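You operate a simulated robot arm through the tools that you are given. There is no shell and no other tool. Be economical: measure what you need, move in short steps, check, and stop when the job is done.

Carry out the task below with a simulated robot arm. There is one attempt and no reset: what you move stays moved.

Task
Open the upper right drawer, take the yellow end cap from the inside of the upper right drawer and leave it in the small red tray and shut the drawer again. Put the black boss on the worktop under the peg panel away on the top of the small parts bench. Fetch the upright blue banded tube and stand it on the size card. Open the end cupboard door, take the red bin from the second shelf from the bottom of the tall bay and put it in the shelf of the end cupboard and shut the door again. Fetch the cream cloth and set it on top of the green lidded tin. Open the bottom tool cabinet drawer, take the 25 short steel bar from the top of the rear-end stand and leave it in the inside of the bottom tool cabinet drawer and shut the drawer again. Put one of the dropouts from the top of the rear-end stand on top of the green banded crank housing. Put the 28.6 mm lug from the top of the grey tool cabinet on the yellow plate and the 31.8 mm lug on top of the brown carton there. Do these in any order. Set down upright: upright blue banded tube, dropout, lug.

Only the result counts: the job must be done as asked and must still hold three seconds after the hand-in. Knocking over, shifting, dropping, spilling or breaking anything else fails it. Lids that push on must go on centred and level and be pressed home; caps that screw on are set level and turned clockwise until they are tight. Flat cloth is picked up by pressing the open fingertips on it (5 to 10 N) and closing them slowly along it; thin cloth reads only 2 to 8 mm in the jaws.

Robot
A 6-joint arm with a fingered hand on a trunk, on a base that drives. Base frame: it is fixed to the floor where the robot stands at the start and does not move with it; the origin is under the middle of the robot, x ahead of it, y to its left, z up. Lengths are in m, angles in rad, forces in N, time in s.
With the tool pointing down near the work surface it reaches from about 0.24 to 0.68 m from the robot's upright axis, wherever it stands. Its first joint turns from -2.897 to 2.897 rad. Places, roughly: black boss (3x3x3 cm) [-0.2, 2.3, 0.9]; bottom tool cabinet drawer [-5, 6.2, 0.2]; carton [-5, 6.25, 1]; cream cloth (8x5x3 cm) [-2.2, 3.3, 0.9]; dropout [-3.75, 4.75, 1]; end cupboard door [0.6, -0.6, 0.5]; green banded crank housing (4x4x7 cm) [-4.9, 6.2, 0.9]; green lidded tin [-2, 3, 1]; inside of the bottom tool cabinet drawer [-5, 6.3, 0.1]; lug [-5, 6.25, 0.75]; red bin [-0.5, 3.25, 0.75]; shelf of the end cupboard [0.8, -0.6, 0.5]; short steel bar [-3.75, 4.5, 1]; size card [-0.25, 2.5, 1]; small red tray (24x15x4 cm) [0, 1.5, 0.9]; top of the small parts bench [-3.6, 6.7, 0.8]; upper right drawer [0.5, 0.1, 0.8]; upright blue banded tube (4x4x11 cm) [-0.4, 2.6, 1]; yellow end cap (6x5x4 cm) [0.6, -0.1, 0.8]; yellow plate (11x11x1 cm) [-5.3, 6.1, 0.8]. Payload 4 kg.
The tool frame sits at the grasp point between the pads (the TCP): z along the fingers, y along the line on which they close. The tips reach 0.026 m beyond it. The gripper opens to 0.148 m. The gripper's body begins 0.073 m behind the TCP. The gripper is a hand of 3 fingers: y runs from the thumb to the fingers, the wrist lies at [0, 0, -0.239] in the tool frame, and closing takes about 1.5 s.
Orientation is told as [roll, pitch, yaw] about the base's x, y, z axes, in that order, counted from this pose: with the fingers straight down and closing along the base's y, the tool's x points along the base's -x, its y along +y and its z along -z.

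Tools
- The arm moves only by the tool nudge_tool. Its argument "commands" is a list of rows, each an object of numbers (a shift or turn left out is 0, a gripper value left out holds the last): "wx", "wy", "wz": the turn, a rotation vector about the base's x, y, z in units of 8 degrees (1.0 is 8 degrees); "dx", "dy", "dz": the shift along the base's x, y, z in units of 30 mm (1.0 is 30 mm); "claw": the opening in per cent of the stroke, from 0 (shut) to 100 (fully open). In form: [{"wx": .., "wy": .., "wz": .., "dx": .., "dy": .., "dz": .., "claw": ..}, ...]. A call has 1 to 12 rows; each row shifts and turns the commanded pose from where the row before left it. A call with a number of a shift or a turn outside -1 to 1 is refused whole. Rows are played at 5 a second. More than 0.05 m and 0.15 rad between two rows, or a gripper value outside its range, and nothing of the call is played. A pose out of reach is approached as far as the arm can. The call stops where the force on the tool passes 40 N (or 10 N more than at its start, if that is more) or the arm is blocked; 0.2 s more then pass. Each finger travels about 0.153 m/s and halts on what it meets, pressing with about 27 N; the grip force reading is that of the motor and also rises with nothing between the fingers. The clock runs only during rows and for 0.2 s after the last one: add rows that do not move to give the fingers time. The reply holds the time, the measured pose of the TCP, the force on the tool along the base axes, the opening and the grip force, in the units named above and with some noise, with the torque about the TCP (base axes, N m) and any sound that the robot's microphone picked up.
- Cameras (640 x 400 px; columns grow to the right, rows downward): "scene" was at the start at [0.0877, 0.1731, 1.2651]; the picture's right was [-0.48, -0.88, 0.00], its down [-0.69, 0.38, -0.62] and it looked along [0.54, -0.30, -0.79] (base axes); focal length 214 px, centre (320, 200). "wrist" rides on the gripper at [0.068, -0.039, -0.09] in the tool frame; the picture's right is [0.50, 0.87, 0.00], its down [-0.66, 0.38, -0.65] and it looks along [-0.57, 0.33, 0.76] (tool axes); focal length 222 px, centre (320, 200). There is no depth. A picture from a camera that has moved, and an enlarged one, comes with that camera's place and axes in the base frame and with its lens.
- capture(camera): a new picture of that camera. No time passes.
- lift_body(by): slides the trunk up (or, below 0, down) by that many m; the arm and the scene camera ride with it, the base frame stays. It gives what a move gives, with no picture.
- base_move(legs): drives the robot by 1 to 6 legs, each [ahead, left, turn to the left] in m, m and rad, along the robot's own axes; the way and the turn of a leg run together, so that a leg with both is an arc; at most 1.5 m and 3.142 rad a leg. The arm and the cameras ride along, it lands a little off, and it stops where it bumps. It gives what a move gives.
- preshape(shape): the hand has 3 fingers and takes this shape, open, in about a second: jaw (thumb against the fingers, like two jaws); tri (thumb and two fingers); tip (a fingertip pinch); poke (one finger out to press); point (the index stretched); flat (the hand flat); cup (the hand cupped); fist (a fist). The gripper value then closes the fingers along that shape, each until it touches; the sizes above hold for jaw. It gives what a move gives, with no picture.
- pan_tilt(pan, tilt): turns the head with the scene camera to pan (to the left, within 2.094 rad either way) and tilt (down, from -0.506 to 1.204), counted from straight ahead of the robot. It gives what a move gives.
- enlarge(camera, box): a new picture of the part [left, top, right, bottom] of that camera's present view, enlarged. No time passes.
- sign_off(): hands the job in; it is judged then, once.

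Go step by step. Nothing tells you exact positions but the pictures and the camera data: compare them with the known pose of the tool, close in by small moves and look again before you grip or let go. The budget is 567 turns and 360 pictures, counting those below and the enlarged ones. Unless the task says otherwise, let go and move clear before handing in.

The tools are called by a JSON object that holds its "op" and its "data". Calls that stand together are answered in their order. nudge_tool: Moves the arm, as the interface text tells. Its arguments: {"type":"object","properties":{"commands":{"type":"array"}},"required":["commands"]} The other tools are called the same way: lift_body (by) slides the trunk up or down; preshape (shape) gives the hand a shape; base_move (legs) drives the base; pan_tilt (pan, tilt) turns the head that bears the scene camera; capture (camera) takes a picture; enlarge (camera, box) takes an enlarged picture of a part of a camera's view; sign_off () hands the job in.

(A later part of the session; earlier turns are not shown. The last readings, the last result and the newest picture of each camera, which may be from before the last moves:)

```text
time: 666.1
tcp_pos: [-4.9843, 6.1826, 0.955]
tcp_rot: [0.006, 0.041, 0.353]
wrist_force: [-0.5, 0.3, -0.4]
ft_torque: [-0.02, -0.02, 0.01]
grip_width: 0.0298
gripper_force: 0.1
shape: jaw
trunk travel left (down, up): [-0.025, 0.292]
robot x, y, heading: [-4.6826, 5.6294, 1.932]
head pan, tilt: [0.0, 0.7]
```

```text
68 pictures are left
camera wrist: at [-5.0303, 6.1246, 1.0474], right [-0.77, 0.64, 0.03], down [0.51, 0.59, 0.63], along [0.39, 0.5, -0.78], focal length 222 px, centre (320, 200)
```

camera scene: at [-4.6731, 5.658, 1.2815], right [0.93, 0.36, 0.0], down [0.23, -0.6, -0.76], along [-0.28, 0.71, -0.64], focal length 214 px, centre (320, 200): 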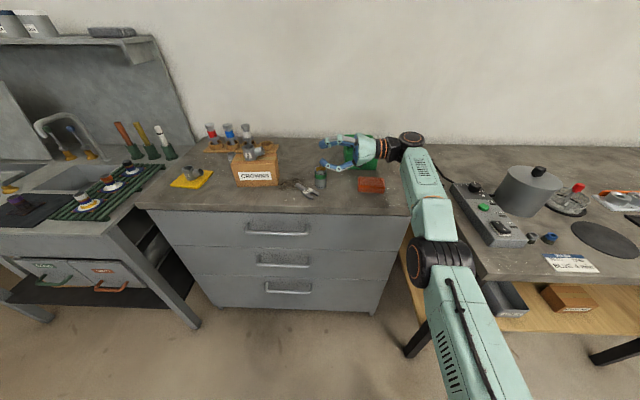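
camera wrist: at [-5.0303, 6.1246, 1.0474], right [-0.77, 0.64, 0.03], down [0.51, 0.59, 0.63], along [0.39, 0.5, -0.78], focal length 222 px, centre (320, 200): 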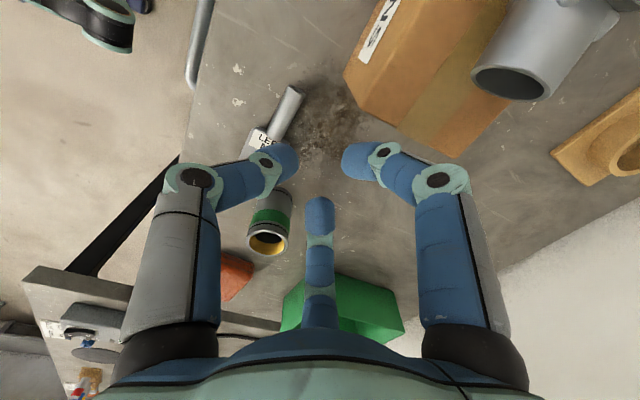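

{"op": "nudge_tool", "data": {"commands": [{"dx": 0.39, "dy": -0.89}, {"dz": -0.9}, {"dz": -0.9}, {"dz": -0.9}, {"dz": -0.2}, {}]}}

{"op": "enlarge", "data": {"camera": "wrist", "box": [240, 80, 400, 240]}}

```text
time: 667.5
tcp_pos: [-4.9729, 6.1552, 0.8697]
tcp_rot: [0.008, 0.041, 0.354]
wrist_force: [2.0, -1.5, -0.6]
ft_torque: [0.05, 0.11, 0.04]
grip_width: 0.0294
gripper_force: 0.0
shape: jaw
trunk travel left (down, up): [-0.025, 0.292]
robot x, y, heading: [-4.6839, 5.6308, 1.933]
head pan, tilt: [0.0, 0.7]
```

```text
2.50 times, centred on (320, 160) of wrist
camera zoom: at [-5.0186, 6.0977, 0.962], right [-0.77, 0.64, 0.03], down [0.51, 0.59, 0.63], along [0.39, 0.5, -0.78], focal length 555 px, centre (320, 300)
```

zoom: 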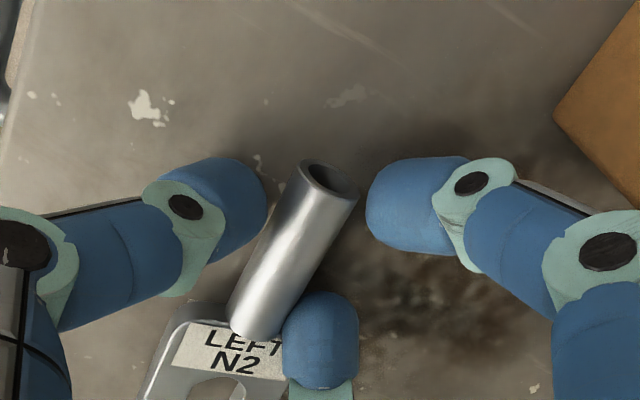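

{"op": "nudge_tool", "data": {"commands": [{"claw": 14}, {"claw": 8}, {"claw": 2}, {}, {}, {}, {"dz": 0.3}, {"dz": 0.8}, {"dz": 0.8}, {"dz": 0.8}, {}]}}

{"op": "base_move", "data": {"legs": [[-0.06, 0, 0], [0, -0.22, 0]]}}

{"op": "nudge_tool", "data": {"commands": [{"wx": -0.35, "wy": 0.937, "dz": 0.3}, {"wx": -0.35, "wy": 0.937, "dz": 0.3}, {"wx": -0.35, "wy": 0.937, "dz": 0.3}, {"wx": -0.35, "wy": 0.937}, {"wx": -0.35, "wy": 0.937}, {"wx": -0.35, "wy": 0.937}, {"wx": -0.35, "wy": 0.937}, {"wx": -0.35, "wy": 0.937}, {"wx": -0.35, "wy": 0.937}, {"wx": -0.35, "wy": 0.937}, {"wx": -0.35, "wy": 0.937}, {"wx": -0.09, "wy": 0.234}]}}

{"op": "enlarge", "data": {"camera": "scene", "box": [290, 110, 390, 200]}}

```text
time: 669.9
tcp_pos: [-4.973, 6.1551, 0.9508]
tcp_rot: [0.006, 0.04, 0.354]
wrist_force: [-0.2, -0.5, -1.1]
ft_torque: [-0.03, 0.03, 0.01]
grip_width: 0.016
gripper_force: 26.9
shape: jaw
trunk travel left (down, up): [-0.025, 0.292]
robot x, y, heading: [-4.6817, 5.6295, 1.932]
head pan, tilt: [0.0, 0.7]
```

```text
time: 673.0
tcp_pos: [-4.7466, 6.177, 0.9502]
tcp_rot: [0.007, 0.04, 0.355]
wrist_force: [0.5, 0.8, -0.5]
ft_torque: [0.0, 0.02, -0.01]
grip_width: 0.0156
gripper_force: 27.0
shape: jaw
trunk travel left (down, up): [-0.025, 0.292]
robot x, y, heading: [-4.4589, 5.648, 1.932]
head pan, tilt: [0.0, 0.7]
```

```text
time: 675.6
tcp_pos: [-4.747, 6.176, 0.9764]
tcp_rot: [-3.056, 1.527, -2.707]
wrist_force: [-0.1, -0.4, -1.1]
ft_torque: [0.0, -0.04, 0.01]
grip_width: 0.0157
gripper_force: 27.2
shape: jaw
trunk travel left (down, up): [-0.025, 0.292]
robot x, y, heading: [-4.4582, 5.6447, 1.94]
head pan, tilt: [0.0, 0.7]
```

```text
4.44 times, centred on (340, 155) of scene
camera zoom: at [-4.6916, 5.6731, 1.2815], right [0.94, 0.35, 0.0], down [0.23, -0.6, -0.76], along [-0.27, 0.72, -0.64], focal length 953 px, centre (231, 400)
```

zoom: 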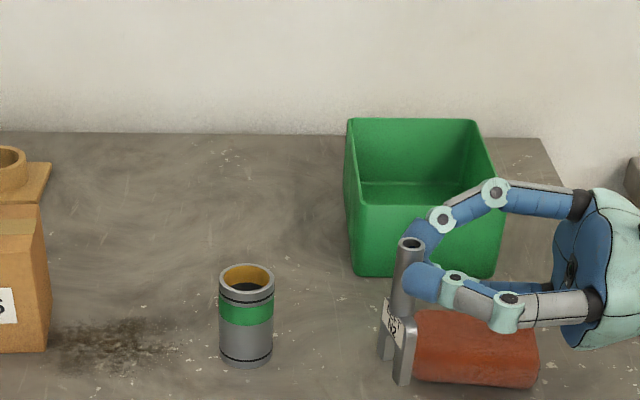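

{"op": "nudge_tool", "data": {"commands": [{"dz": 0.55}, {"dx": -0.905, "dy": 0.332}, {"dx": -0.905, "dy": 0.332}, {"dx": -0.905, "dy": 0.332}, {"dx": -0.905, "dy": 0.332}, {"dx": -0.905, "dy": 0.332}, {}]}}

{"op": "enlarge", "data": {"camera": "scene", "box": [300, 130, 360, 190]}}

```text
time: 677.2
tcp_pos: [-4.8823, 6.2274, 0.9934]
tcp_rot: [-3.031, 1.529, -2.682]
wrist_force: [-0.3, -0.2, -0.7]
ft_torque: [0.01, -0.04, 0.01]
grip_width: 0.0155
gripper_force: 27.0
shape: jaw
trunk travel left (down, up): [-0.025, 0.292]
robot x, y, heading: [-4.4588, 5.6489, 1.935]
head pan, tilt: [0.0, 0.7]
```

```text
6.67 times, centred on (330, 160) of scene
camera zoom: at [-4.6917, 5.6731, 1.2815], right [0.94, 0.35, 0.0], down [0.23, -0.6, -0.76], along [-0.27, 0.72, -0.64], focal length 1430 px, centre (253, 467)
```

zoom: 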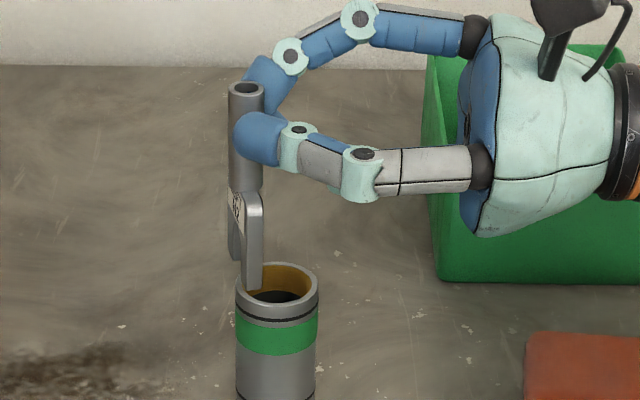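

{"op": "nudge_tool", "data": {"commands": [{"dz": 0.2, "wz": -0.85}, {"wz": -0.85}, {"wz": -0.8}, {"dx": 0.187, "dy": 0.07, "dz": -0.2}, {}]}}

{"op": "enlarge", "data": {"camera": "scene", "box": [300, 130, 360, 190]}}

```text
time: 678.4
tcp_pos: [-4.8768, 6.2293, 0.9933]
tcp_rot: [-3.045, 1.531, -3.045]
wrist_force: [-0.5, 0.8, -0.7]
ft_torque: [0.0, 0.01, 0.01]
grip_width: 0.0153
gripper_force: 27.3
shape: jaw
trunk travel left (down, up): [-0.025, 0.292]
robot x, y, heading: [-4.4609, 5.6464, 1.936]
head pan, tilt: [0.0, 0.7]
```

```text
6.67 times, centred on (330, 160) of scene
camera zoom: at [-4.6917, 5.6731, 1.2815], right [0.94, 0.35, 0.0], down [0.23, -0.6, -0.76], along [-0.27, 0.72, -0.64], focal length 1430 px, centre (253, 467)
```

zoom: 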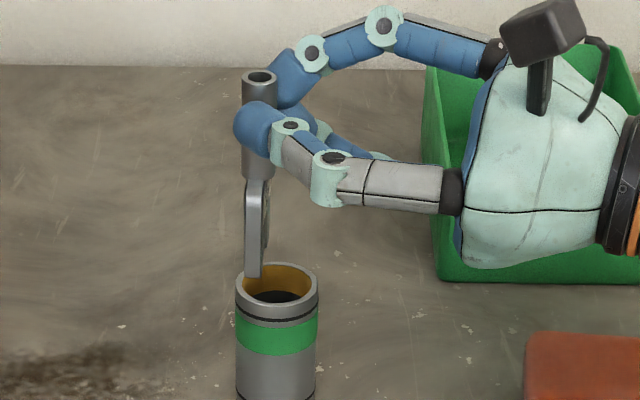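

{"op": "nudge_tool", "data": {"commands": [{"dx": 0.13, "dy": -0.165}, {"dz": -0.2}, {"dz": -0.1}, {}]}}

{"op": "nudge_tool", "data": {"commands": [{"dz": -0.06}, {}]}}

```text
time: 679.4
tcp_pos: [-4.875, 6.2241, 0.9839]
tcp_rot: [-3.047, 1.529, -3.046]
wrist_force: [0.7, -0.1, 0.0]
ft_torque: [0.03, -0.01, 0.0]
grip_width: 0.0157
gripper_force: 27.0
shape: jaw
trunk travel left (down, up): [-0.025, 0.292]
robot x, y, heading: [-4.4567, 5.6484, 1.932]
head pan, tilt: [0.0, 0.7]
```

```text
time: 680.0
tcp_pos: [-4.8746, 6.2241, 0.9833]
tcp_rot: [-3.07, 1.53, -3.071]
wrist_force: [0.1, -0.9, 4.9]
ft_torque: [0.0, 0.07, -0.01]
grip_width: 0.0153
gripper_force: 26.8
shape: jaw
trunk travel left (down, up): [-0.025, 0.292]
robot x, y, heading: [-4.462, 5.6492, 1.929]
head pan, tilt: [0.0, 0.7]
```

{"op": "nudge_tool", "data": {"commands": [{"dz": -0.06}, {}, {"dz": 0.07}, {}, {}]}}

{"op": "enlarge", "data": {"camera": "scene", "box": [305, 140, 350, 185]}}

```text
time: 681.2
tcp_pos: [-4.8738, 6.2242, 0.9832]
tcp_rot: [-3.039, 1.531, -3.039]
wrist_force: [0.4, -1.0, 3.2]
ft_torque: [-0.07, 0.03, -0.02]
grip_width: 0.015
gripper_force: 27.0
shape: jaw
trunk travel left (down, up): [-0.025, 0.292]
robot x, y, heading: [-4.4582, 5.6482, 1.934]
head pan, tilt: [0.0, 0.7]
```

```text
8.89 times, centred on (328, 162) of scene
camera zoom: at [-4.6914, 5.6727, 1.2816], right [0.94, 0.35, 0.0], down [0.23, -0.6, -0.77], along [-0.27, 0.72, -0.64], focal length 1906 px, centre (253, 533)
```

zoom: 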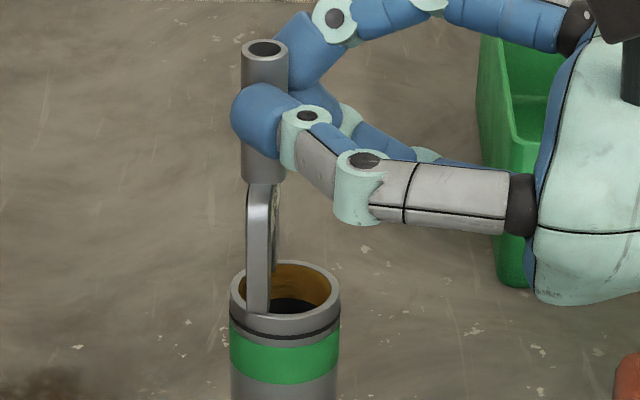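

{"op": "nudge_tool", "data": {"commands": [{"dz": 0.12}, {"dx": 0.045, "dy": -0.13}, {"dz": -0.12}, {}, {}]}}

```text
time: 682.4
tcp_pos: [-4.872, 6.2212, 0.9844]
tcp_rot: [-3.044, 1.53, -3.043]
wrist_force: [0.1, 0.9, 0.6]
ft_torque: [-0.03, 0.01, 0.02]
grip_width: 0.0152
gripper_force: 26.9
shape: jaw
trunk travel left (down, up): [-0.025, 0.292]
robot x, y, heading: [-4.4595, 5.6515, 1.931]
head pan, tilt: [0.0, 0.7]
```

{"op": "nudge_tool", "data": {"commands": [{"dz": -0.03}, {}, {}]}}

```text
time: 683.2
tcp_pos: [-4.8727, 6.2191, 0.9834]
tcp_rot: [-3.064, 1.53, -3.064]
wrist_force: [-0.6, 0.4, 6.1]
ft_torque: [-0.04, 0.09, -0.03]
grip_width: 0.0152
gripper_force: 26.7
shape: jaw
trunk travel left (down, up): [-0.025, 0.292]
robot x, y, heading: [-4.4616, 5.6494, 1.937]
head pan, tilt: [0.0, 0.7]
```

{"op": "nudge_tool", "data": {"commands": [{"dz": 0.017}, {}, {"claw": 10.5}, {"claw": 10.8}, {"claw": 11.1}, {"claw": 11.4}, {"claw": 11.8}, {}]}}

{"op": "enlarge", "data": {"camera": "scene", "box": [305, 140, 350, 185]}}

```text
time: 685.0
tcp_pos: [-4.8727, 6.2197, 0.9828]
tcp_rot: [-3.044, 1.529, -3.045]
wrist_force: [-0.4, -0.6, 0.4]
ft_torque: [-0.01, -0.03, -0.01]
grip_width: 0.0171
gripper_force: 0.1
shape: jaw
trunk travel left (down, up): [-0.025, 0.292]
robot x, y, heading: [-4.4588, 5.6505, 1.931]
head pan, tilt: [0.0, 0.7]
```

```text
8.89 times, centred on (328, 162) of scene
camera zoom: at [-4.6916, 5.673, 1.2815], right [0.94, 0.35, 0.0], down [0.23, -0.6, -0.76], along [-0.27, 0.72, -0.64], focal length 1906 px, centre (253, 533)
```

zoom: 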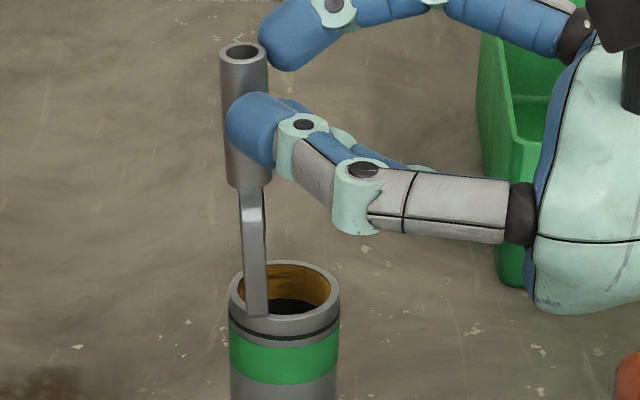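

It leans slightly left but is still caged by the fingertips. I shift the hand right a few millimetres to bring it upright.

{"op": "nudge_tool", "data": {"commands": [{"dx": 0.09, "dy": 0.033}, {"dx": 0.09, "dy": 0.033}, {}, {}]}}

{"op": "enlarge", "data": {"camera": "scene", "box": [305, 140, 350, 185]}}

```text
time: 686.0
tcp_pos: [-4.8671, 6.2218, 0.9832]
tcp_rot: [-3.044, 1.528, -3.044]
wrist_force: [-0.7, -0.2, 0.2]
ft_torque: [-0.01, 0.0, 0.0]
grip_width: 0.0173
gripper_force: 0.1
shape: jaw
trunk travel left (down, up): [-0.025, 0.292]
robot x, y, heading: [-4.4595, 5.6497, 1.929]
head pan, tilt: [0.0, 0.7]
```

```text
8.89 times, centred on (328, 162) of scene
camera zoom: at [-4.6916, 5.673, 1.2815], right [0.94, 0.35, 0.0], down [0.23, -0.6, -0.76], along [-0.27, 0.72, -0.64], focal length 1906 px, centre (253, 533)
```

zoom: 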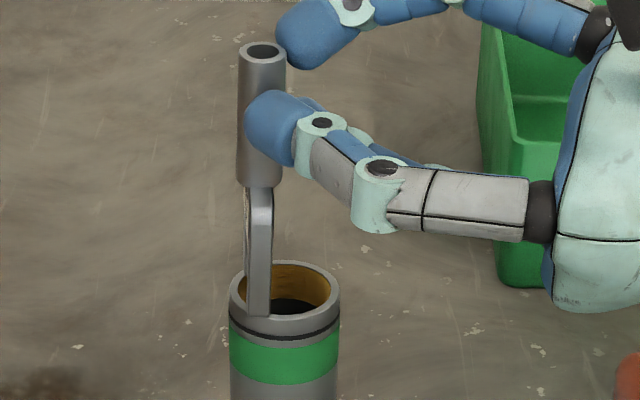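

Now it is exactly vertical with no grip force. I open further.

{"op": "nudge_tool", "data": {"commands": [{"claw": 12.5}, {"claw": 13.5}, {"claw": 15}, {"claw": 17}, {"claw": 20}, {}]}}

{"op": "enlarge", "data": {"camera": "scene", "box": [305, 140, 350, 185]}}

```text
time: 687.4
tcp_pos: [-4.8676, 6.2215, 0.9832]
tcp_rot: [-3.043, 1.529, -3.043]
wrist_force: [0.2, -0.6, -0.2]
ft_torque: [-0.04, -0.01, 0.0]
grip_width: 0.029
gripper_force: 0.0
shape: jaw
trunk travel left (down, up): [-0.025, 0.292]
robot x, y, heading: [-4.4573, 5.6484, 1.935]
head pan, tilt: [0.0, 0.7]
```

```text
8.89 times, centred on (328, 162) of scene
camera zoom: at [-4.6916, 5.673, 1.2815], right [0.94, 0.35, 0.0], down [0.23, -0.6, -0.76], along [-0.27, 0.72, -0.64], focal length 1906 px, centre (253, 533)
```

zoom: 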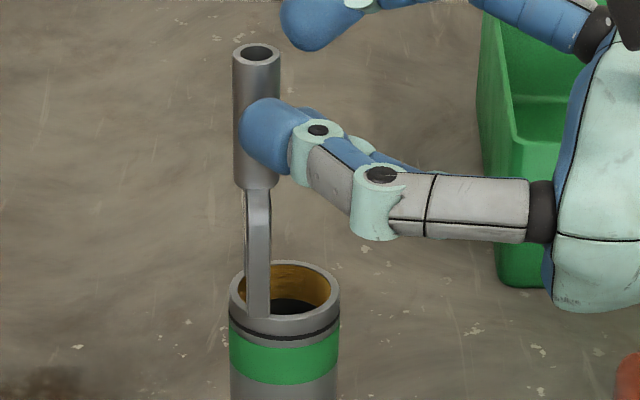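

It stands on its own. I open wide and retreat straight to the right.

{"op": "nudge_tool", "data": {"commands": [{"claw": 26}, {"claw": 34}, {"claw": 45}, {}, {"dx": 0.45, "dy": 0.17}, {"dx": 0.9, "dy": 0.34}, {"dx": 0.9, "dy": 0.34}, {"dx": 0.9, "dy": 0.34}, {}]}}

{"op": "enlarge", "data": {"camera": "scene", "box": [290, 130, 370, 200]}}

```text
time: 689.4
tcp_pos: [-4.7731, 6.2593, 0.9801]
tcp_rot: [-3.04, 1.529, -3.04]
wrist_force: [-0.7, 0.2, -0.4]
ft_torque: [0.04, 0.02, 0.01]
grip_width: 0.0664
gripper_force: 0.0
shape: jaw
trunk travel left (down, up): [-0.025, 0.292]
robot x, y, heading: [-4.4598, 5.6494, 1.935]
head pan, tilt: [0.0, 0.7]
```

```text
5.71 times, centred on (330, 165) of scene
camera zoom: at [-4.6916, 5.673, 1.2816], right [0.94, 0.35, 0.0], down [0.23, -0.6, -0.76], along [-0.27, 0.72, -0.64], focal length 1226 px, centre (263, 400)
```

zoom: 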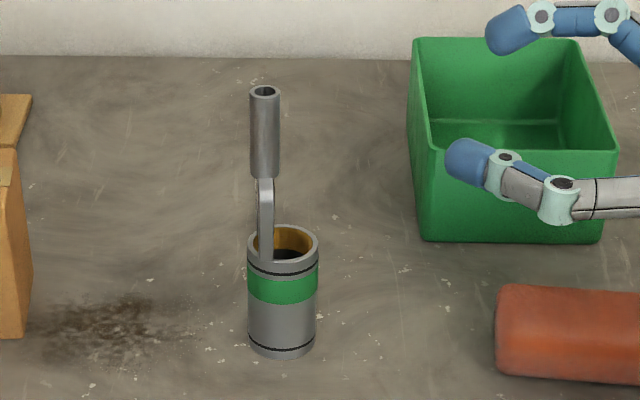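

The dropout stands on the crank housing. Now the bottom drawer: I retract the hand, turn it down and tilt it forward for the handle.

{"op": "nudge_tool", "data": {"commands": [{"dx": 0.6, "dy": 0.22, "dz": 0.2}, {"dx": 0.33, "dy": -0.9}, {"dx": 0.33, "dy": -0.9}, {"dx": 0.33, "dy": -0.9}, {"dx": 0.33, "dy": -0.9}, {"wx": 0.35, "wy": -0.937, "dx": 0.33, "dy": -0.9}, {"wx": 0.35, "wy": -0.937}, {"wx": 0.35, "wy": -0.937}, {"wx": 0.35, "wy": -0.937}, {"wx": 0.35, "wy": -0.937}, {"wx": 0.35, "wy": -0.937}, {"wx": 0.35, "wy": -0.937}]}}

{"op": "nudge_tool", "data": {"commands": [{"wx": 0.35, "wy": -0.937}, {"wx": 0.35, "wy": -0.937}, {"wx": 0.35, "wy": -0.937}, {"wx": 0.35, "wy": -0.937}, {"wz": 0.9}, {"wz": 0.9}, {"wz": 0.9}, {}]}}

{"op": "base_move", "data": {"legs": [[-0.3, 0, 0], [0, 0.34, 0]]}}

{"op": "pan_tilt", "data": {"pan": 0, "tilt": 0.9}}

{"op": "capture", "data": {"camera": "scene"}}

```text
time: 692.0
tcp_pos: [-4.7035, 6.1281, 0.989]
tcp_rot: [0.365, 0.63, 0.37]
wrist_force: [0.3, -0.3, -0.6]
ft_torque: [0.0, -0.03, -0.03]
grip_width: 0.0662
gripper_force: 0.2
shape: jaw
trunk travel left (down, up): [-0.025, 0.292]
robot x, y, heading: [-4.4557, 5.6489, 1.928]
head pan, tilt: [0.0, 0.7]
```

```text
time: 693.8
tcp_pos: [-4.7054, 6.1291, 0.9881]
tcp_rot: [0.359, 0.074, 0.745]
wrist_force: [0.2, 0.1, -0.3]
ft_torque: [-0.02, 0.01, -0.04]
grip_width: 0.0661
gripper_force: 0.0
shape: jaw
trunk travel left (down, up): [-0.025, 0.292]
robot x, y, heading: [-4.4609, 5.6522, 1.932]
head pan, tilt: [0.0, 0.7]
```

```text
time: 699.1
tcp_pos: [-4.9222, 5.7241, 0.9893]
tcp_rot: [0.358, 0.072, 0.756]
wrist_force: [-0.1, 0.8, 0.2]
ft_torque: [0.0, -0.02, 0.04]
grip_width: 0.0664
gripper_force: 0.0
shape: jaw
trunk travel left (down, up): [-0.025, 0.292]
robot x, y, heading: [-4.671, 5.2428, 1.942]
head pan, tilt: [0.0, 0.7]
```

```text
time: 699.8
tcp_pos: [-4.923, 5.7229, 0.9891]
tcp_rot: [0.358, 0.073, 0.755]
wrist_force: [-0.7, -0.2, 0.0]
ft_torque: [0.04, -0.01, -0.01]
grip_width: 0.0663
gripper_force: 0.2
shape: jaw
trunk travel left (down, up): [-0.025, 0.292]
robot x, y, heading: [-4.6747, 5.2461, 1.948]
head pan, tilt: [0.0, 0.901]
```

```text
58 pictures are left
camera scene: at [-4.901, 5.2577, 1.2654], right [0.93, 0.36, 0.0], down [0.29, -0.73, -0.62], along [-0.23, 0.58, -0.78], focal length 214 px, centre (320, 200)
```

scene: 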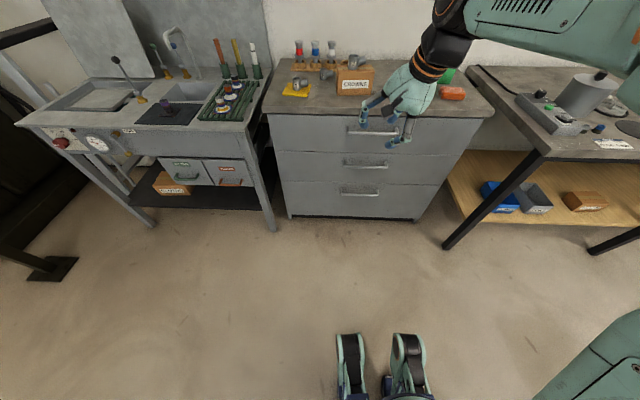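

{"op": "nudge_tool", "data": {"commands": [{"wz": -0.9, "dz": -0.8}, {"wz": -0.9, "dz": -0.8}, {"wz": -0.85, "dz": -0.8}, {"wx": 0.937, "wy": 0.35, "dz": -0.8}, {"wx": 0.937, "wy": 0.35, "dz": -0.8, "dx": 0.9, "dy": 0.34}, {"wx": 0.937, "wy": 0.35, "dz": -0.8, "dx": 0.9, "dy": 0.34}, {"wx": 0.2, "wy": -0.53, "dz": -0.8}, {"dz": -1}, {"dz": -1}, {"dz": -1}, {"dz": -1}, {}]}}

{"op": "nudge_tool", "data": {"commands": [{"dz": -1}, {"dz": -1}, {"dz": -1}, {"dz": -1}, {"dz": -1}, {"dz": -1}, {"dz": -1}, {}]}}

```text
time: 702.4
tcp_pos: [-4.8753, 5.7414, 0.7153]
tcp_rot: [0.774, -0.023, 0.415]
wrist_force: [-0.2, 0.2, 0.0]
ft_torque: [0.02, 0.0, -0.02]
grip_width: 0.0662
gripper_force: 0.1
shape: jaw
out of reach, approached as far as the arm can: row 6, 7
trunk travel left (down, up): [-0.025, 0.292]
robot x, y, heading: [-4.6717, 5.246, 1.942]
head pan, tilt: [0.0, 0.901]
```

```text
time: 704.2
tcp_pos: [-4.8775, 5.7415, 0.5049]
tcp_rot: [0.774, -0.022, 0.415]
wrist_force: [0.1, 0.0, 0.2]
ft_torque: [-0.01, -0.02, 0.02]
grip_width: 0.0664
gripper_force: 0.0
shape: jaw
trunk travel left (down, up): [-0.025, 0.292]
robot x, y, heading: [-4.6692, 5.2474, 1.942]
head pan, tilt: [0.0, 0.901]
```

{"op": "base_move", "data": {"legs": [[0.12, 0, -0.01]]}}

{"op": "nudge_tool", "data": {"commands": [{"dx": -0.3, "dy": 0.9, "dz": -0.5, "claw": 45}, {"dx": -0.3, "dy": 0.9, "dz": -0.5}, {"dx": -0.3, "dy": 0.9, "dz": -0.5}, {"dx": -0.3, "dy": 0.9, "dz": -0.3}, {}]}}

{"op": "capture", "data": {"camera": "wrist"}}

```text
time: 705.4
tcp_pos: [-4.9145, 5.854, 0.5062]
tcp_rot: [0.773, -0.024, 0.403]
wrist_force: [0.7, -0.4, 0.4]
ft_torque: [0.02, 0.0, 0.0]
grip_width: 0.0666
gripper_force: 0.0
shape: jaw
trunk travel left (down, up): [-0.025, 0.292]
robot x, y, heading: [-4.7156, 5.3581, 1.938]
head pan, tilt: [0.0, 0.901]
```

```text
time: 706.6
tcp_pos: [-4.9506, 5.9627, 0.4495]
tcp_rot: [0.773, -0.023, 0.401]
wrist_force: [0.4, 0.2, 0.2]
ft_torque: [-0.01, -0.04, -0.05]
grip_width: 0.0664
gripper_force: 0.0
shape: jaw
trunk travel left (down, up): [-0.025, 0.292]
robot x, y, heading: [-4.7099, 5.3565, 1.936]
head pan, tilt: [0.0, 0.901]
```

```text
57 pictures are left
camera wrist: at [-4.9772, 5.853, 0.4855], right [-0.72, 0.37, 0.59], down [0.66, 0.08, 0.75], along [0.23, 0.93, -0.3], focal length 222 px, centre (320, 200)
```

wrist: 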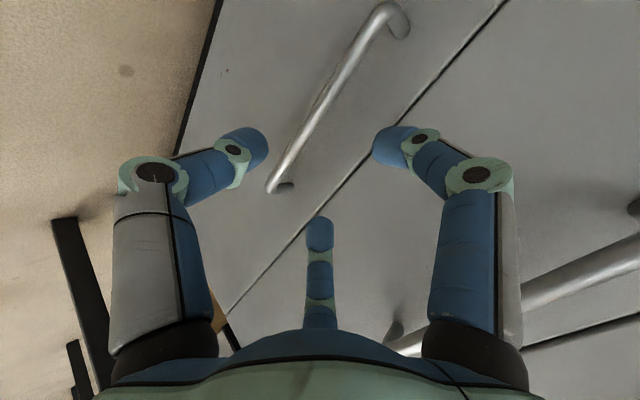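

{"op": "nudge_tool", "data": {"commands": [{"dx": -0.257, "dy": 0.687, "dz": -0.83}, {"dx": -0.257, "dy": 0.687, "dz": -0.83}, {"dx": -0.257, "dy": 0.687, "dz": -0.83}, {}]}}

{"op": "capture", "data": {"camera": "wrist"}}

```text
time: 707.6
tcp_pos: [-4.9724, 6.0247, 0.3746]
tcp_rot: [0.773, -0.022, 0.403]
wrist_force: [-0.7, -0.5, 0.8]
ft_torque: [0.03, 0.02, 0.01]
grip_width: 0.0664
gripper_force: 0.1
shape: jaw
trunk travel left (down, up): [-0.025, 0.292]
robot x, y, heading: [-4.7167, 5.3563, 1.935]
head pan, tilt: [0.0, 0.901]
```

```text
56 pictures are left
camera wrist: at [-4.9991, 5.9151, 0.4105], right [-0.72, 0.37, 0.59], down [0.66, 0.08, 0.75], along [0.23, 0.93, -0.3], focal length 222 px, centre (320, 200)
```

wrist: 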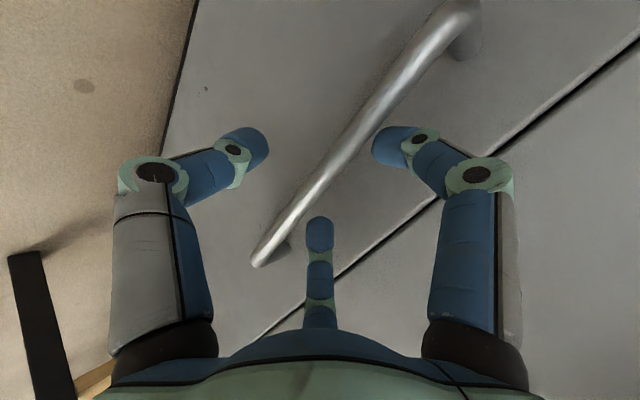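

{"op": "nudge_tool", "data": {"commands": [{"dx": -0.1, "dy": 0.26, "dz": -0.25}, {"claw": 20}, {"claw": 0}, {}, {}, {}, {}, {}]}}

{"op": "capture", "data": {"camera": "wrist"}}

```text
time: 709.4
tcp_pos: [-4.9758, 6.0317, 0.3661]
tcp_rot: [0.772, -0.022, 0.404]
wrist_force: [0.2, 3.0, -13.5]
ft_torque: [-0.14, -0.08, -0.01]
grip_width: 0.0075
gripper_force: 27.2
shape: jaw
trunk travel left (down, up): [-0.025, 0.292]
robot x, y, heading: [-4.7148, 5.3538, 1.936]
head pan, tilt: [0.0, 0.901]
```

```text
55 pictures are left
camera wrist: at [-5.0025, 5.9225, 0.4023], right [-0.72, 0.37, 0.59], down [0.66, 0.08, 0.75], along [0.23, 0.93, -0.3], focal length 222 px, centre (320, 200)
```

wrist: 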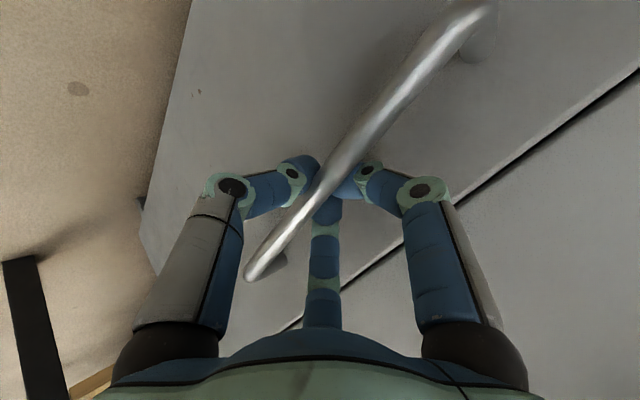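

Handle gripped. I pull the bottom drawer by driving back.

{"op": "base_move", "data": {"legs": [[-0.15, 0, 0], [-0.15, 0, 0]]}}

{"op": "capture", "data": {"camera": "scene"}}

```text
time: 711.8
tcp_pos: [-4.8682, 5.75, 0.3653]
tcp_rot: [0.768, -0.023, 0.401]
wrist_force: [-25.8, -9.0, -18.7]
ft_torque: [-0.14, 0.29, -0.05]
grip_width: 0.0052
gripper_force: 27.1
shape: jaw
trunk travel left (down, up): [-0.025, 0.292]
robot x, y, heading: [-4.6076, 5.0763, 1.932]
head pan, tilt: [0.0, 0.901]
```

```text
54 pictures are left
camera scene: at [-4.8393, 5.0924, 1.265], right [0.94, 0.35, 0.0], down [0.28, -0.73, -0.62], along [-0.22, 0.58, -0.78], focal length 214 px, centre (320, 200)
```

scene: 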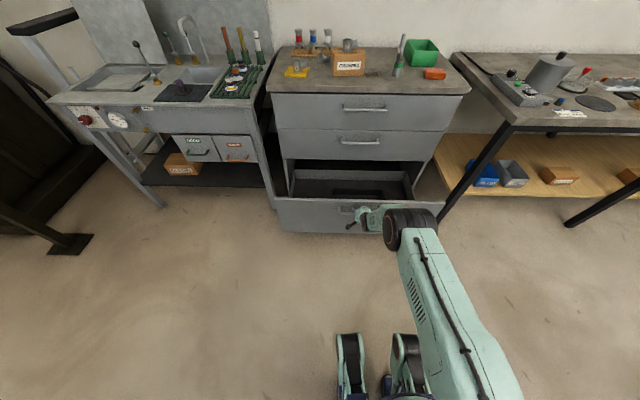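

{"op": "nudge_tool", "data": {"commands": [{"claw": 45}, {}, {}, {"dx": 0.25, "dy": -0.66, "dz": 0.7}, {"dx": 0.25, "dy": -0.66, "dz": 0.7}, {"dx": 0.25, "dy": -0.66, "dz": 0.7}, {"dx": 0.25, "dy": -0.66, "dz": 0.7}, {"dz": 1, "wx": -0.9, "wy": -0.34}, {"dz": 1, "wx": -0.9, "wy": -0.34}, {"dz": 1, "wx": -0.9, "wy": -0.34}, {"dz": 1, "wx": -0.9, "wy": -0.34}, {"dz": 1, "wx": -0.9, "wy": -0.34}]}}

{"op": "nudge_tool", "data": {"commands": [{"dz": 1, "wx": -0.6, "wy": -0.3}, {"dz": 1}, {"dz": 1}, {"dz": 1}, {"dz": 1}, {"dz": 1}, {"dz": 1}, {"dz": 1}, {"dz": 1}, {"dz": 1}, {"dz": 1}, {"dz": 1}]}}

```text
time: 714.4
tcp_pos: [-4.8375, 5.6729, 0.6024]
tcp_rot: [0.101, 0.008, 0.406]
wrist_force: [0.2, 0.0, -0.5]
ft_torque: [0.0, -0.02, -0.03]
grip_width: 0.0664
gripper_force: 0.0
shape: jaw
trunk travel left (down, up): [-0.025, 0.292]
robot x, y, heading: [-4.6091, 5.0749, 1.935]
head pan, tilt: [0.0, 0.901]
```

```text
time: 717.0
tcp_pos: [-4.8357, 5.6633, 0.9593]
tcp_rot: [0.006, 0.002, 0.408]
wrist_force: [-0.8, -0.5, 1.1]
ft_torque: [0.04, -0.01, 0.02]
grip_width: 0.0665
gripper_force: 0.1
shape: jaw
out of reach, approached as far as the arm can: row 12
trunk travel left (down, up): [-0.025, 0.292]
robot x, y, heading: [-4.6106, 5.0754, 1.926]
head pan, tilt: [0.0, 0.901]
```

Drawer is open. Now I fetch the 25 mm bar from the stand's long side.

{"op": "nudge_tool", "data": {"commands": [{"dx": 0.3, "dy": -0.9, "dz": 0.4}, {"dx": 0.3, "dy": -0.9, "dz": 0.4}, {"dx": 0.3, "dy": -0.9, "dz": 0.4}, {"dx": 0.3, "dy": -0.9, "dz": 0.4}, {"dx": 0.3, "dy": -0.9, "dz": 0.4}, {"dx": 0.3, "dy": -0.9, "dz": 0.4}, {}]}}

{"op": "base_move", "data": {"legs": [[-0.3, 0.22, 0], [-0.8, 0, 0], [0, 0, -1.568], [0.15, 0, 0]]}}

{"op": "pan_tilt", "data": {"pan": -0.1, "tilt": 0.7}}

{"op": "capture", "data": {"camera": "scene"}}

{"op": "capture", "data": {"camera": "wrist"}}

```text
time: 718.6
tcp_pos: [-4.7872, 5.5153, 1.0315]
tcp_rot: [0.007, 0.002, 0.406]
wrist_force: [-1.0, 0.1, 1.0]
ft_torque: [0.03, -0.01, 0.01]
grip_width: 0.0664
gripper_force: 0.2
shape: jaw
out of reach, approached as far as the arm can: row 1
trunk travel left (down, up): [-0.025, 0.292]
robot x, y, heading: [-4.6051, 5.0797, 1.932]
head pan, tilt: [0.0, 0.901]
```

```text
time: 729.8
tcp_pos: [-3.8501, 4.2069, 1.0308]
tcp_rot: [0.005, 0.001, -1.157]
wrist_force: [-0.1, 0.3, 0.7]
ft_torque: [0.01, 0.01, 0.0]
grip_width: 0.0662
gripper_force: 0.1
shape: jaw
trunk travel left (down, up): [-0.025, 0.292]
robot x, y, heading: [-4.2902, 4.0222, 0.371]
head pan, tilt: [0.0, 0.901]
```

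```text
time: 730.5
tcp_pos: [-3.8491, 4.2067, 1.0312]
tcp_rot: [0.008, 0.0, -1.158]
wrist_force: [0.2, 0.0, 0.6]
ft_torque: [0.01, -0.03, 0.02]
grip_width: 0.0666
gripper_force: 0.1
shape: jaw
trunk travel left (down, up): [-0.025, 0.292]
robot x, y, heading: [-4.2923, 4.0273, 0.368]
head pan, tilt: [-0.099, 0.7]
```

```text
53 pictures are left
camera scene: at [-4.2627, 4.2498, 1.2815], right [0.27, -0.96, 0.0], down [-0.62, -0.17, -0.76], along [0.74, 0.2, -0.64], focal length 214 px, centre (320, 200)
```

scene: 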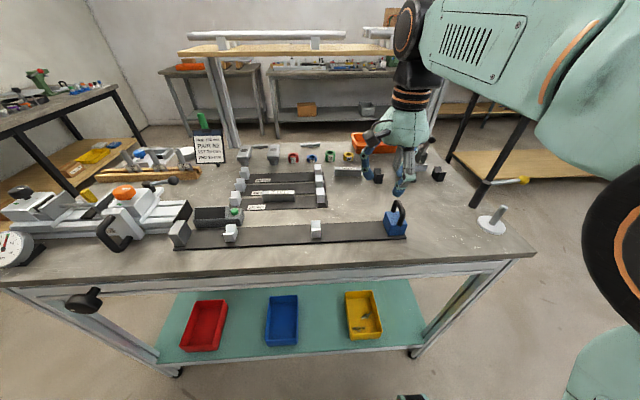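

```text
52 pictures are left
camera wrist: at [-3.9128, 4.2543, 1.1214], right [0.59, 0.81, 0.01], down [0.61, -0.45, 0.66], along [0.53, -0.38, -0.76], focal length 222 px, centre (320, 200)
```

wrist: 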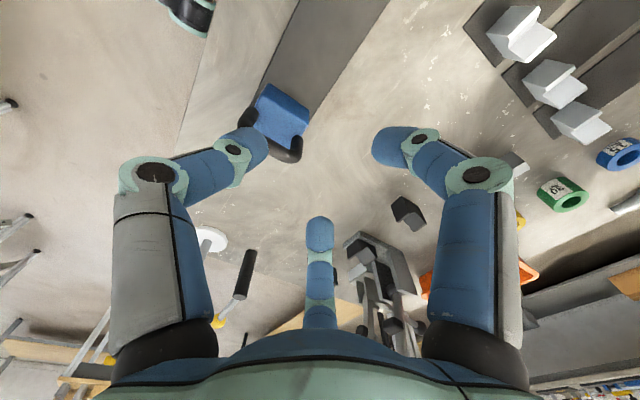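

{"op": "base_move", "data": {"legs": [[0.1, 0.03, -0.01]]}}

{"op": "nudge_tool", "data": {"commands": [{"dx": 0.7, "dy": 0.3}, {"dx": 0.7, "dy": 0.3}, {"dx": 0.7, "dy": 0.3}, {}]}}

{"op": "capture", "data": {"camera": "wrist"}}

```text
time: 731.7
tcp_pos: [-3.7647, 4.2671, 1.0311]
tcp_rot: [0.008, 0.0, -1.168]
wrist_force: [0.4, 0.0, 0.1]
ft_torque: [-0.03, 0.03, 0.0]
grip_width: 0.0665
gripper_force: 0.0
shape: jaw
trunk travel left (down, up): [-0.025, 0.292]
robot x, y, heading: [-4.2065, 4.089, 0.358]
head pan, tilt: [-0.099, 0.7]
```

```text
time: 732.7
tcp_pos: [-3.7029, 4.2918, 1.0317]
tcp_rot: [0.007, 0.001, -1.168]
wrist_force: [-0.7, 0.2, -0.6]
ft_torque: [0.01, 0.03, 0.01]
grip_width: 0.0664
gripper_force: 0.0
shape: jaw
trunk travel left (down, up): [-0.025, 0.292]
robot x, y, heading: [-4.2069, 4.0835, 0.36]
head pan, tilt: [-0.099, 0.7]
```

```text
51 pictures are left
camera wrist: at [-3.7645, 4.3403, 1.1216], right [0.6, 0.8, 0.01], down [0.6, -0.46, 0.66], along [0.53, -0.39, -0.76], focal length 222 px, centre (320, 200)
```

wrist: 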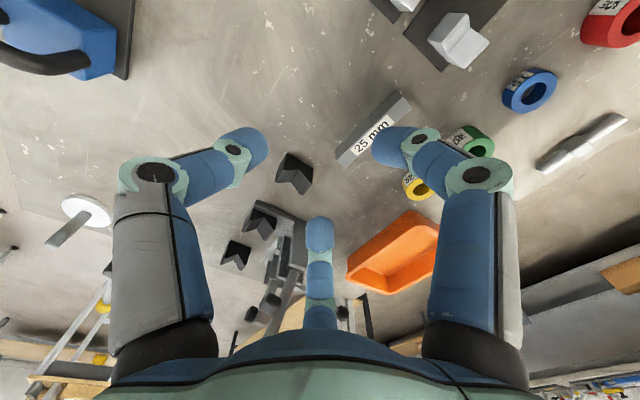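

{"op": "nudge_tool", "data": {"commands": [{"wz": -0.85, "dx": 0.5, "dy": 0.28, "claw": 42}, {"wz": -0.85, "dx": 0.5, "dy": 0.28}, {"dx": 0.5, "dy": 0.28, "dz": -0.9}, {"dx": 0.5, "dy": 0.28, "dz": -0.9}, {"dz": -0.9}, {"dz": -0.8}, {}]}}

{"op": "capture", "data": {"camera": "wrist"}}

```text
time: 734.3
tcp_pos: [-3.6428, 4.3258, 0.9253]
tcp_rot: [0.007, 0.001, -1.404]
wrist_force: [1.4, 0.1, 0.4]
ft_torque: [0.0, 0.02, 0.01]
grip_width: 0.0624
gripper_force: 0.1
shape: jaw
trunk travel left (down, up): [-0.025, 0.292]
robot x, y, heading: [-4.2087, 4.0881, 0.357]
head pan, tilt: [-0.099, 0.7]
```

```text
50 pictures are left
camera wrist: at [-3.6918, 4.3874, 1.0155], right [0.77, 0.64, 0.01], down [0.48, -0.59, 0.66], along [0.42, -0.5, -0.76], focal length 222 px, centre (320, 200)
```

wrist: 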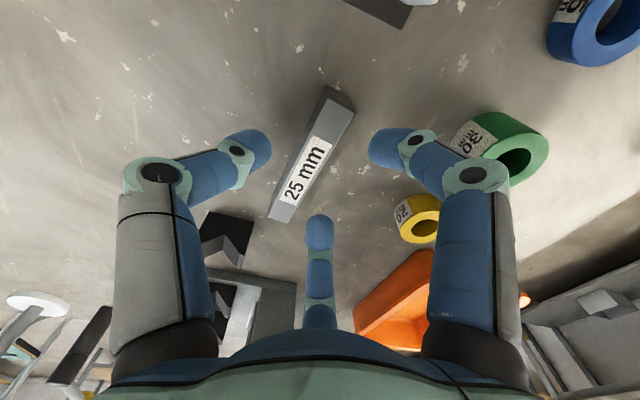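

{"op": "nudge_tool", "data": {"commands": [{"dx": -0.2, "dz": -0.7}, {"dz": -0.7}, {}, {"claw": 30}, {"claw": 20}, {"claw": 8}, {}, {}, {}, {}]}}

{"op": "nudge_tool", "data": {"commands": [{"dz": 0.4}, {"dz": 0.8}, {"dz": 0.9}, {"dz": 0.9}, {"dz": 0.9}, {"dz": 0.8}, {}]}}

{"op": "capture", "data": {"camera": "wrist"}}

```text
time: 734.8
tcp_pos: [-3.647, 4.3274, 0.9052]
tcp_rot: [0.024, 0.007, -1.404]
wrist_force: [-4.3, -1.6, 11.3]
ft_torque: [-0.05, 0.35, -0.01]
grip_width: 0.0273
gripper_force: 21.2
shape: jaw
trunk travel left (down, up): [-0.025, 0.292]
robot x, y, heading: [-4.2043, 4.0912, 0.361]
head pan, tilt: [-0.099, 0.7]
stopped in row 2: the force on the tool passed its limit at 54 N (the readings are from after the stop); the commanded pose is now the measured one
```

```text
time: 736.4
tcp_pos: [-3.6536, 4.3242, 1.0171]
tcp_rot: [0.021, 0.006, -1.404]
wrist_force: [-0.6, -0.5, -3.3]
ft_torque: [-0.01, 0.0, 0.0]
grip_width: 0.0197
gripper_force: 27.2
shape: jaw
out of reach, approached as far as the arm can: row 5, 6
trunk travel left (down, up): [-0.025, 0.292]
robot x, y, heading: [-4.208, 4.0895, 0.358]
head pan, tilt: [-0.099, 0.7]
```

```text
49 pictures are left
camera wrist: at [-3.7049, 4.3858, 1.1077], right [0.77, 0.64, 0.02], down [0.47, -0.59, 0.66], along [0.43, -0.5, -0.75], focal length 222 px, centre (320, 200)
```

wrist: 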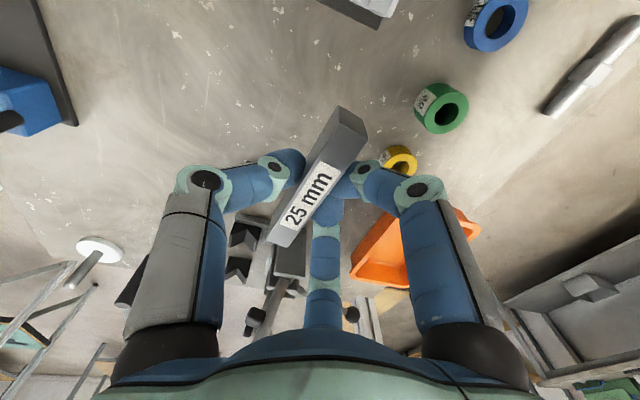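

The 25 mm bar is in hand. I retract and drive back to the open drawer.

{"op": "nudge_tool", "data": {"commands": [{"dx": -0.9, "dy": -0.33, "dz": 0.2}, {"dx": -0.9, "dy": -0.33, "dz": 0.2}, {"dx": -0.9, "dy": -0.33, "dz": 0.2}, {"dx": -0.9, "dy": -0.33}, {"dx": -0.9, "dy": -0.33}, {"dx": -0.9, "dy": -0.33}, {}]}}

{"op": "base_move", "data": {"legs": [[-0.27, 0, 0], [0, 0, 1.571], [1.0, 0, 0], [0.3, -0.22, 0]]}}

{"op": "pan_tilt", "data": {"pan": 0, "tilt": 1.0}}

{"op": "capture", "data": {"camera": "scene"}}

```text
time: 738.0
tcp_pos: [-3.8166, 4.2646, 1.0357]
tcp_rot: [0.02, 0.005, -1.405]
wrist_force: [-0.5, -0.5, -1.7]
ft_torque: [0.02, -0.03, -0.01]
grip_width: 0.0198
gripper_force: 26.7
shape: jaw
trunk travel left (down, up): [-0.025, 0.292]
robot x, y, heading: [-4.2077, 4.0885, 0.357]
head pan, tilt: [-0.099, 0.7]
```

```text
time: 750.6
tcp_pos: [-4.8693, 5.6693, 1.0351]
tcp_rot: [0.021, 0.006, 0.155]
wrist_force: [0.3, 0.5, -2.9]
ft_torque: [0.01, -0.03, -0.02]
grip_width: 0.0196
gripper_force: 26.6
shape: jaw
trunk travel left (down, up): [-0.025, 0.292]
robot x, y, heading: [-4.699, 5.2778, 1.92]
head pan, tilt: [-0.099, 0.7]
```

```text
time: 751.4
tcp_pos: [-4.8694, 5.6706, 1.0356]
tcp_rot: [0.018, 0.007, 0.157]
wrist_force: [-0.1, 0.7, -3.1]
ft_torque: [-0.01, 0.02, -0.01]
grip_width: 0.0197
gripper_force: 26.8
shape: jaw
trunk travel left (down, up): [-0.025, 0.292]
robot x, y, heading: [-4.6945, 5.2782, 1.92]
head pan, tilt: [0.0, 1.0]
```

```text
48 pictures are left
camera scene: at [-4.9245, 5.2907, 1.2582], right [0.94, 0.34, 0.0], down [0.29, -0.79, -0.54], along [-0.18, 0.51, -0.84], focal length 214 px, centre (320, 200)
```

scene: 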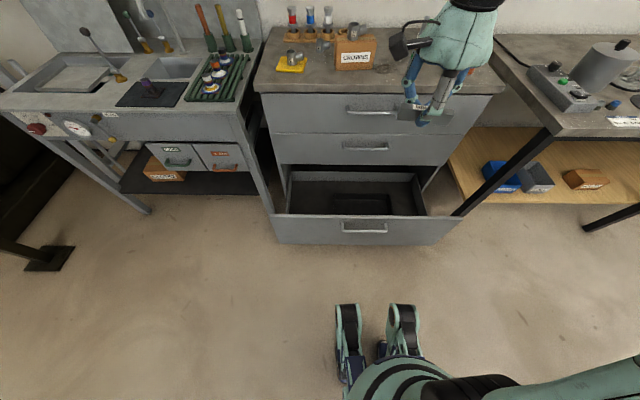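

{"op": "enlarge", "data": {"camera": "scene", "box": [270, 160, 450, 250]}}

```text
3.56 times, centred on (360, 205) of scene
camera zoom: at [-4.9245, 5.2907, 1.2582], right [0.94, 0.34, 0.0], down [0.29, -0.79, -0.54], along [-0.18, 0.51, -0.84], focal length 763 px, centre (178, 182)
```

zoom: 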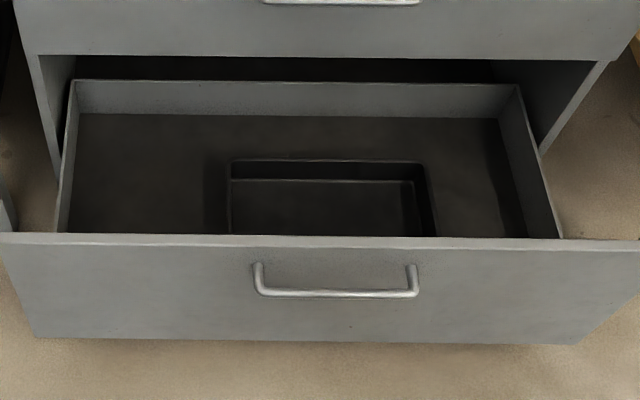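

{"op": "base_move", "data": {"legs": [[0, 0.22, 0.008], [0.15, 0, 0]]}}

{"op": "nudge_tool", "data": {"commands": [{"dx": -0.3, "dy": 0.8}, {"dx": -0.3, "dy": 0.8}, {"dx": -0.3, "dy": 0.8}, {"dx": -0.3, "dy": 0.8, "dz": -1}, {"dz": -1}, {"dz": -1}, {"dz": -1}, {"dz": -1}, {"dz": -1}, {"dz": -1}, {"dz": -1}, {"dz": -1}]}}

{"op": "capture", "data": {"camera": "scene"}}

```text
time: 755.0
tcp_pos: [-5.13, 5.7315, 1.0353]
tcp_rot: [0.02, 0.006, 0.161]
wrist_force: [0.3, 0.8, -3.4]
ft_torque: [0.01, 0.0, 0.03]
grip_width: 0.0194
gripper_force: 26.8
shape: jaw
trunk travel left (down, up): [-0.025, 0.292]
robot x, y, heading: [-4.9542, 5.337, 1.925]
head pan, tilt: [0.0, 1.0]
```

```text
time: 757.6
tcp_pos: [-5.1688, 5.8268, 0.7645]
tcp_rot: [0.022, 0.005, 0.161]
wrist_force: [-0.5, -0.5, -3.2]
ft_torque: [0.03, 0.02, 0.01]
grip_width: 0.0192
gripper_force: 26.8
shape: jaw
trunk travel left (down, up): [-0.025, 0.292]
robot x, y, heading: [-4.9532, 5.3424, 1.927]
head pan, tilt: [0.0, 1.0]
```

```text
46 pictures are left
camera scene: at [-5.184, 5.352, 1.2581], right [0.94, 0.35, 0.0], down [0.29, -0.79, -0.54], along [-0.19, 0.51, -0.84], focal length 214 px, centre (320, 200)
```

scene: 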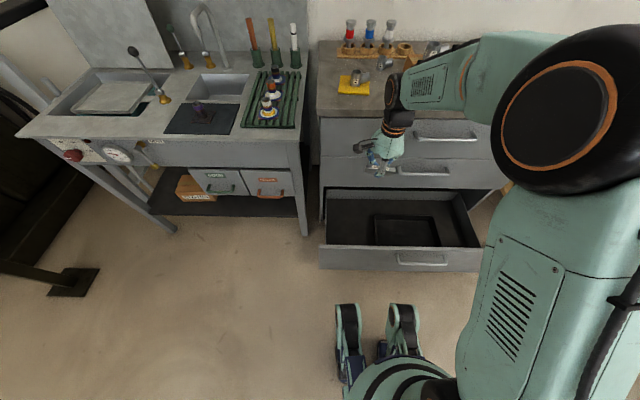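

{"op": "nudge_tool", "data": {"commands": [{"dz": -1}, {"dz": -1}, {"dz": -1}, {"dz": -1}, {"dz": -1}, {"dz": -1}, {"dz": -1}, {"dz": -1}, {"dz": -1}, {"dz": -1}, {"dz": -1}, {"dz": -1}]}}

{"op": "enlarge", "data": {"camera": "scene", "box": [310, 140, 490, 270]}}

```text
time: 760.2
tcp_pos: [-5.1679, 5.8286, 0.4066]
tcp_rot: [0.021, 0.01, 0.162]
wrist_force: [-0.3, 0.1, -2.3]
ft_torque: [0.0, 0.02, 0.03]
grip_width: 0.0199
gripper_force: 26.6
shape: jaw
trunk travel left (down, up): [-0.025, 0.292]
robot x, y, heading: [-4.9561, 5.3405, 1.92]
head pan, tilt: [0.0, 1.0]
```

```text
3.08 times, centred on (400, 205) of scene
camera zoom: at [-5.1839, 5.3519, 1.2581], right [0.94, 0.35, 0.0], down [0.29, -0.79, -0.54], along [-0.19, 0.51, -0.84], focal length 660 px, centre (74, 185)
```

zoom: 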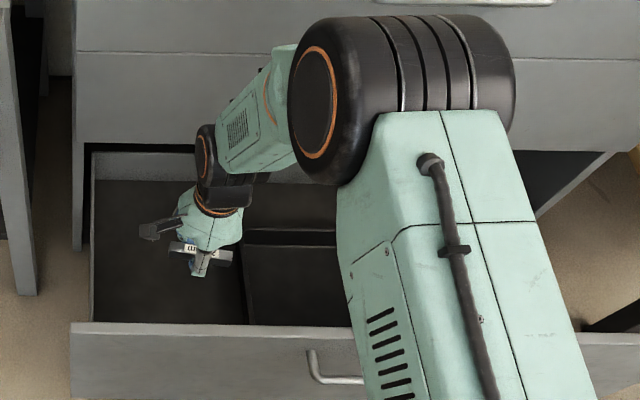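

{"op": "nudge_tool", "data": {"commands": [{"dx": -0.9, "dy": -0.34}, {"dz": -0.9}, {"dz": -0.9}, {"dz": -0.7}, {"dz": -0.5}, {"dz": -0.5}, {"dz": -0.5}, {"dz": -0.5}, {"dz": -0.4}, {"dz": -0.4}, {"dz": -0.4}, {}]}}

```text
time: 762.8
tcp_pos: [-5.1938, 5.8179, 0.2344]
tcp_rot: [0.021, 0.005, 0.162]
wrist_force: [1.1, -0.1, -2.1]
ft_torque: [0.0, 0.0, 0.03]
grip_width: 0.0192
gripper_force: 27.0
shape: jaw
trunk travel left (down, up): [-0.025, 0.292]
robot x, y, heading: [-4.9528, 5.3409, 1.925]
head pan, tilt: [0.0, 1.0]
```

{"op": "nudge_tool", "data": {"commands": [{"dz": -0.4}, {"dz": -0.4}, {"dz": -0.4}, {"dz": -0.4}, {"dz": -0.4}, {"dz": -0.4}, {"dz": -0.4}, {}]}}

{"op": "enlarge", "data": {"camera": "scene", "box": [310, 140, 490, 270]}}

```text
time: 764.6
tcp_pos: [-5.1945, 5.8155, 0.1499]
tcp_rot: [0.022, 0.006, 0.165]
wrist_force: [-0.1, -0.5, -3.1]
ft_torque: [-0.01, -0.01, 0.03]
grip_width: 0.019
gripper_force: 27.3
shape: jaw
trunk travel left (down, up): [-0.025, 0.292]
robot x, y, heading: [-4.9605, 5.3402, 1.924]
head pan, tilt: [0.0, 1.0]
```

```text
3.08 times, centred on (400, 205) of scene
camera zoom: at [-5.1839, 5.3519, 1.2582], right [0.94, 0.35, 0.0], down [0.29, -0.79, -0.54], along [-0.19, 0.51, -0.84], focal length 660 px, centre (74, 185)
```

zoom: 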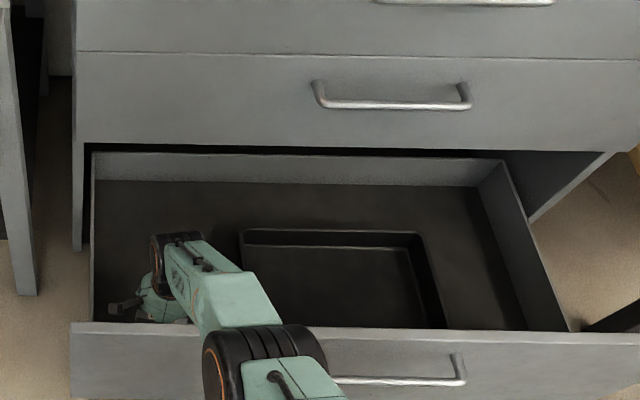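

{"op": "nudge_tool", "data": {"commands": [{"dz": -0.25}, {"dz": -0.25}, {"dz": -0.25}, {"dz": -0.25}, {"dz": -0.25}, {}]}}

```text
time: 766.0
tcp_pos: [-5.1858, 5.799, 0.1306]
tcp_rot: [0.021, 0.007, 0.161]
wrist_force: [-0.4, -0.1, -2.4]
ft_torque: [0.01, 0.02, 0.05]
grip_width: 0.0192
gripper_force: 26.7
shape: jaw
out of reach, approached as far as the arm can: row 1, 2, 3, 4, 5
trunk travel left (down, up): [-0.025, 0.292]
robot x, y, heading: [-4.9555, 5.3405, 1.924]
head pan, tilt: [0.0, 1.0]
```

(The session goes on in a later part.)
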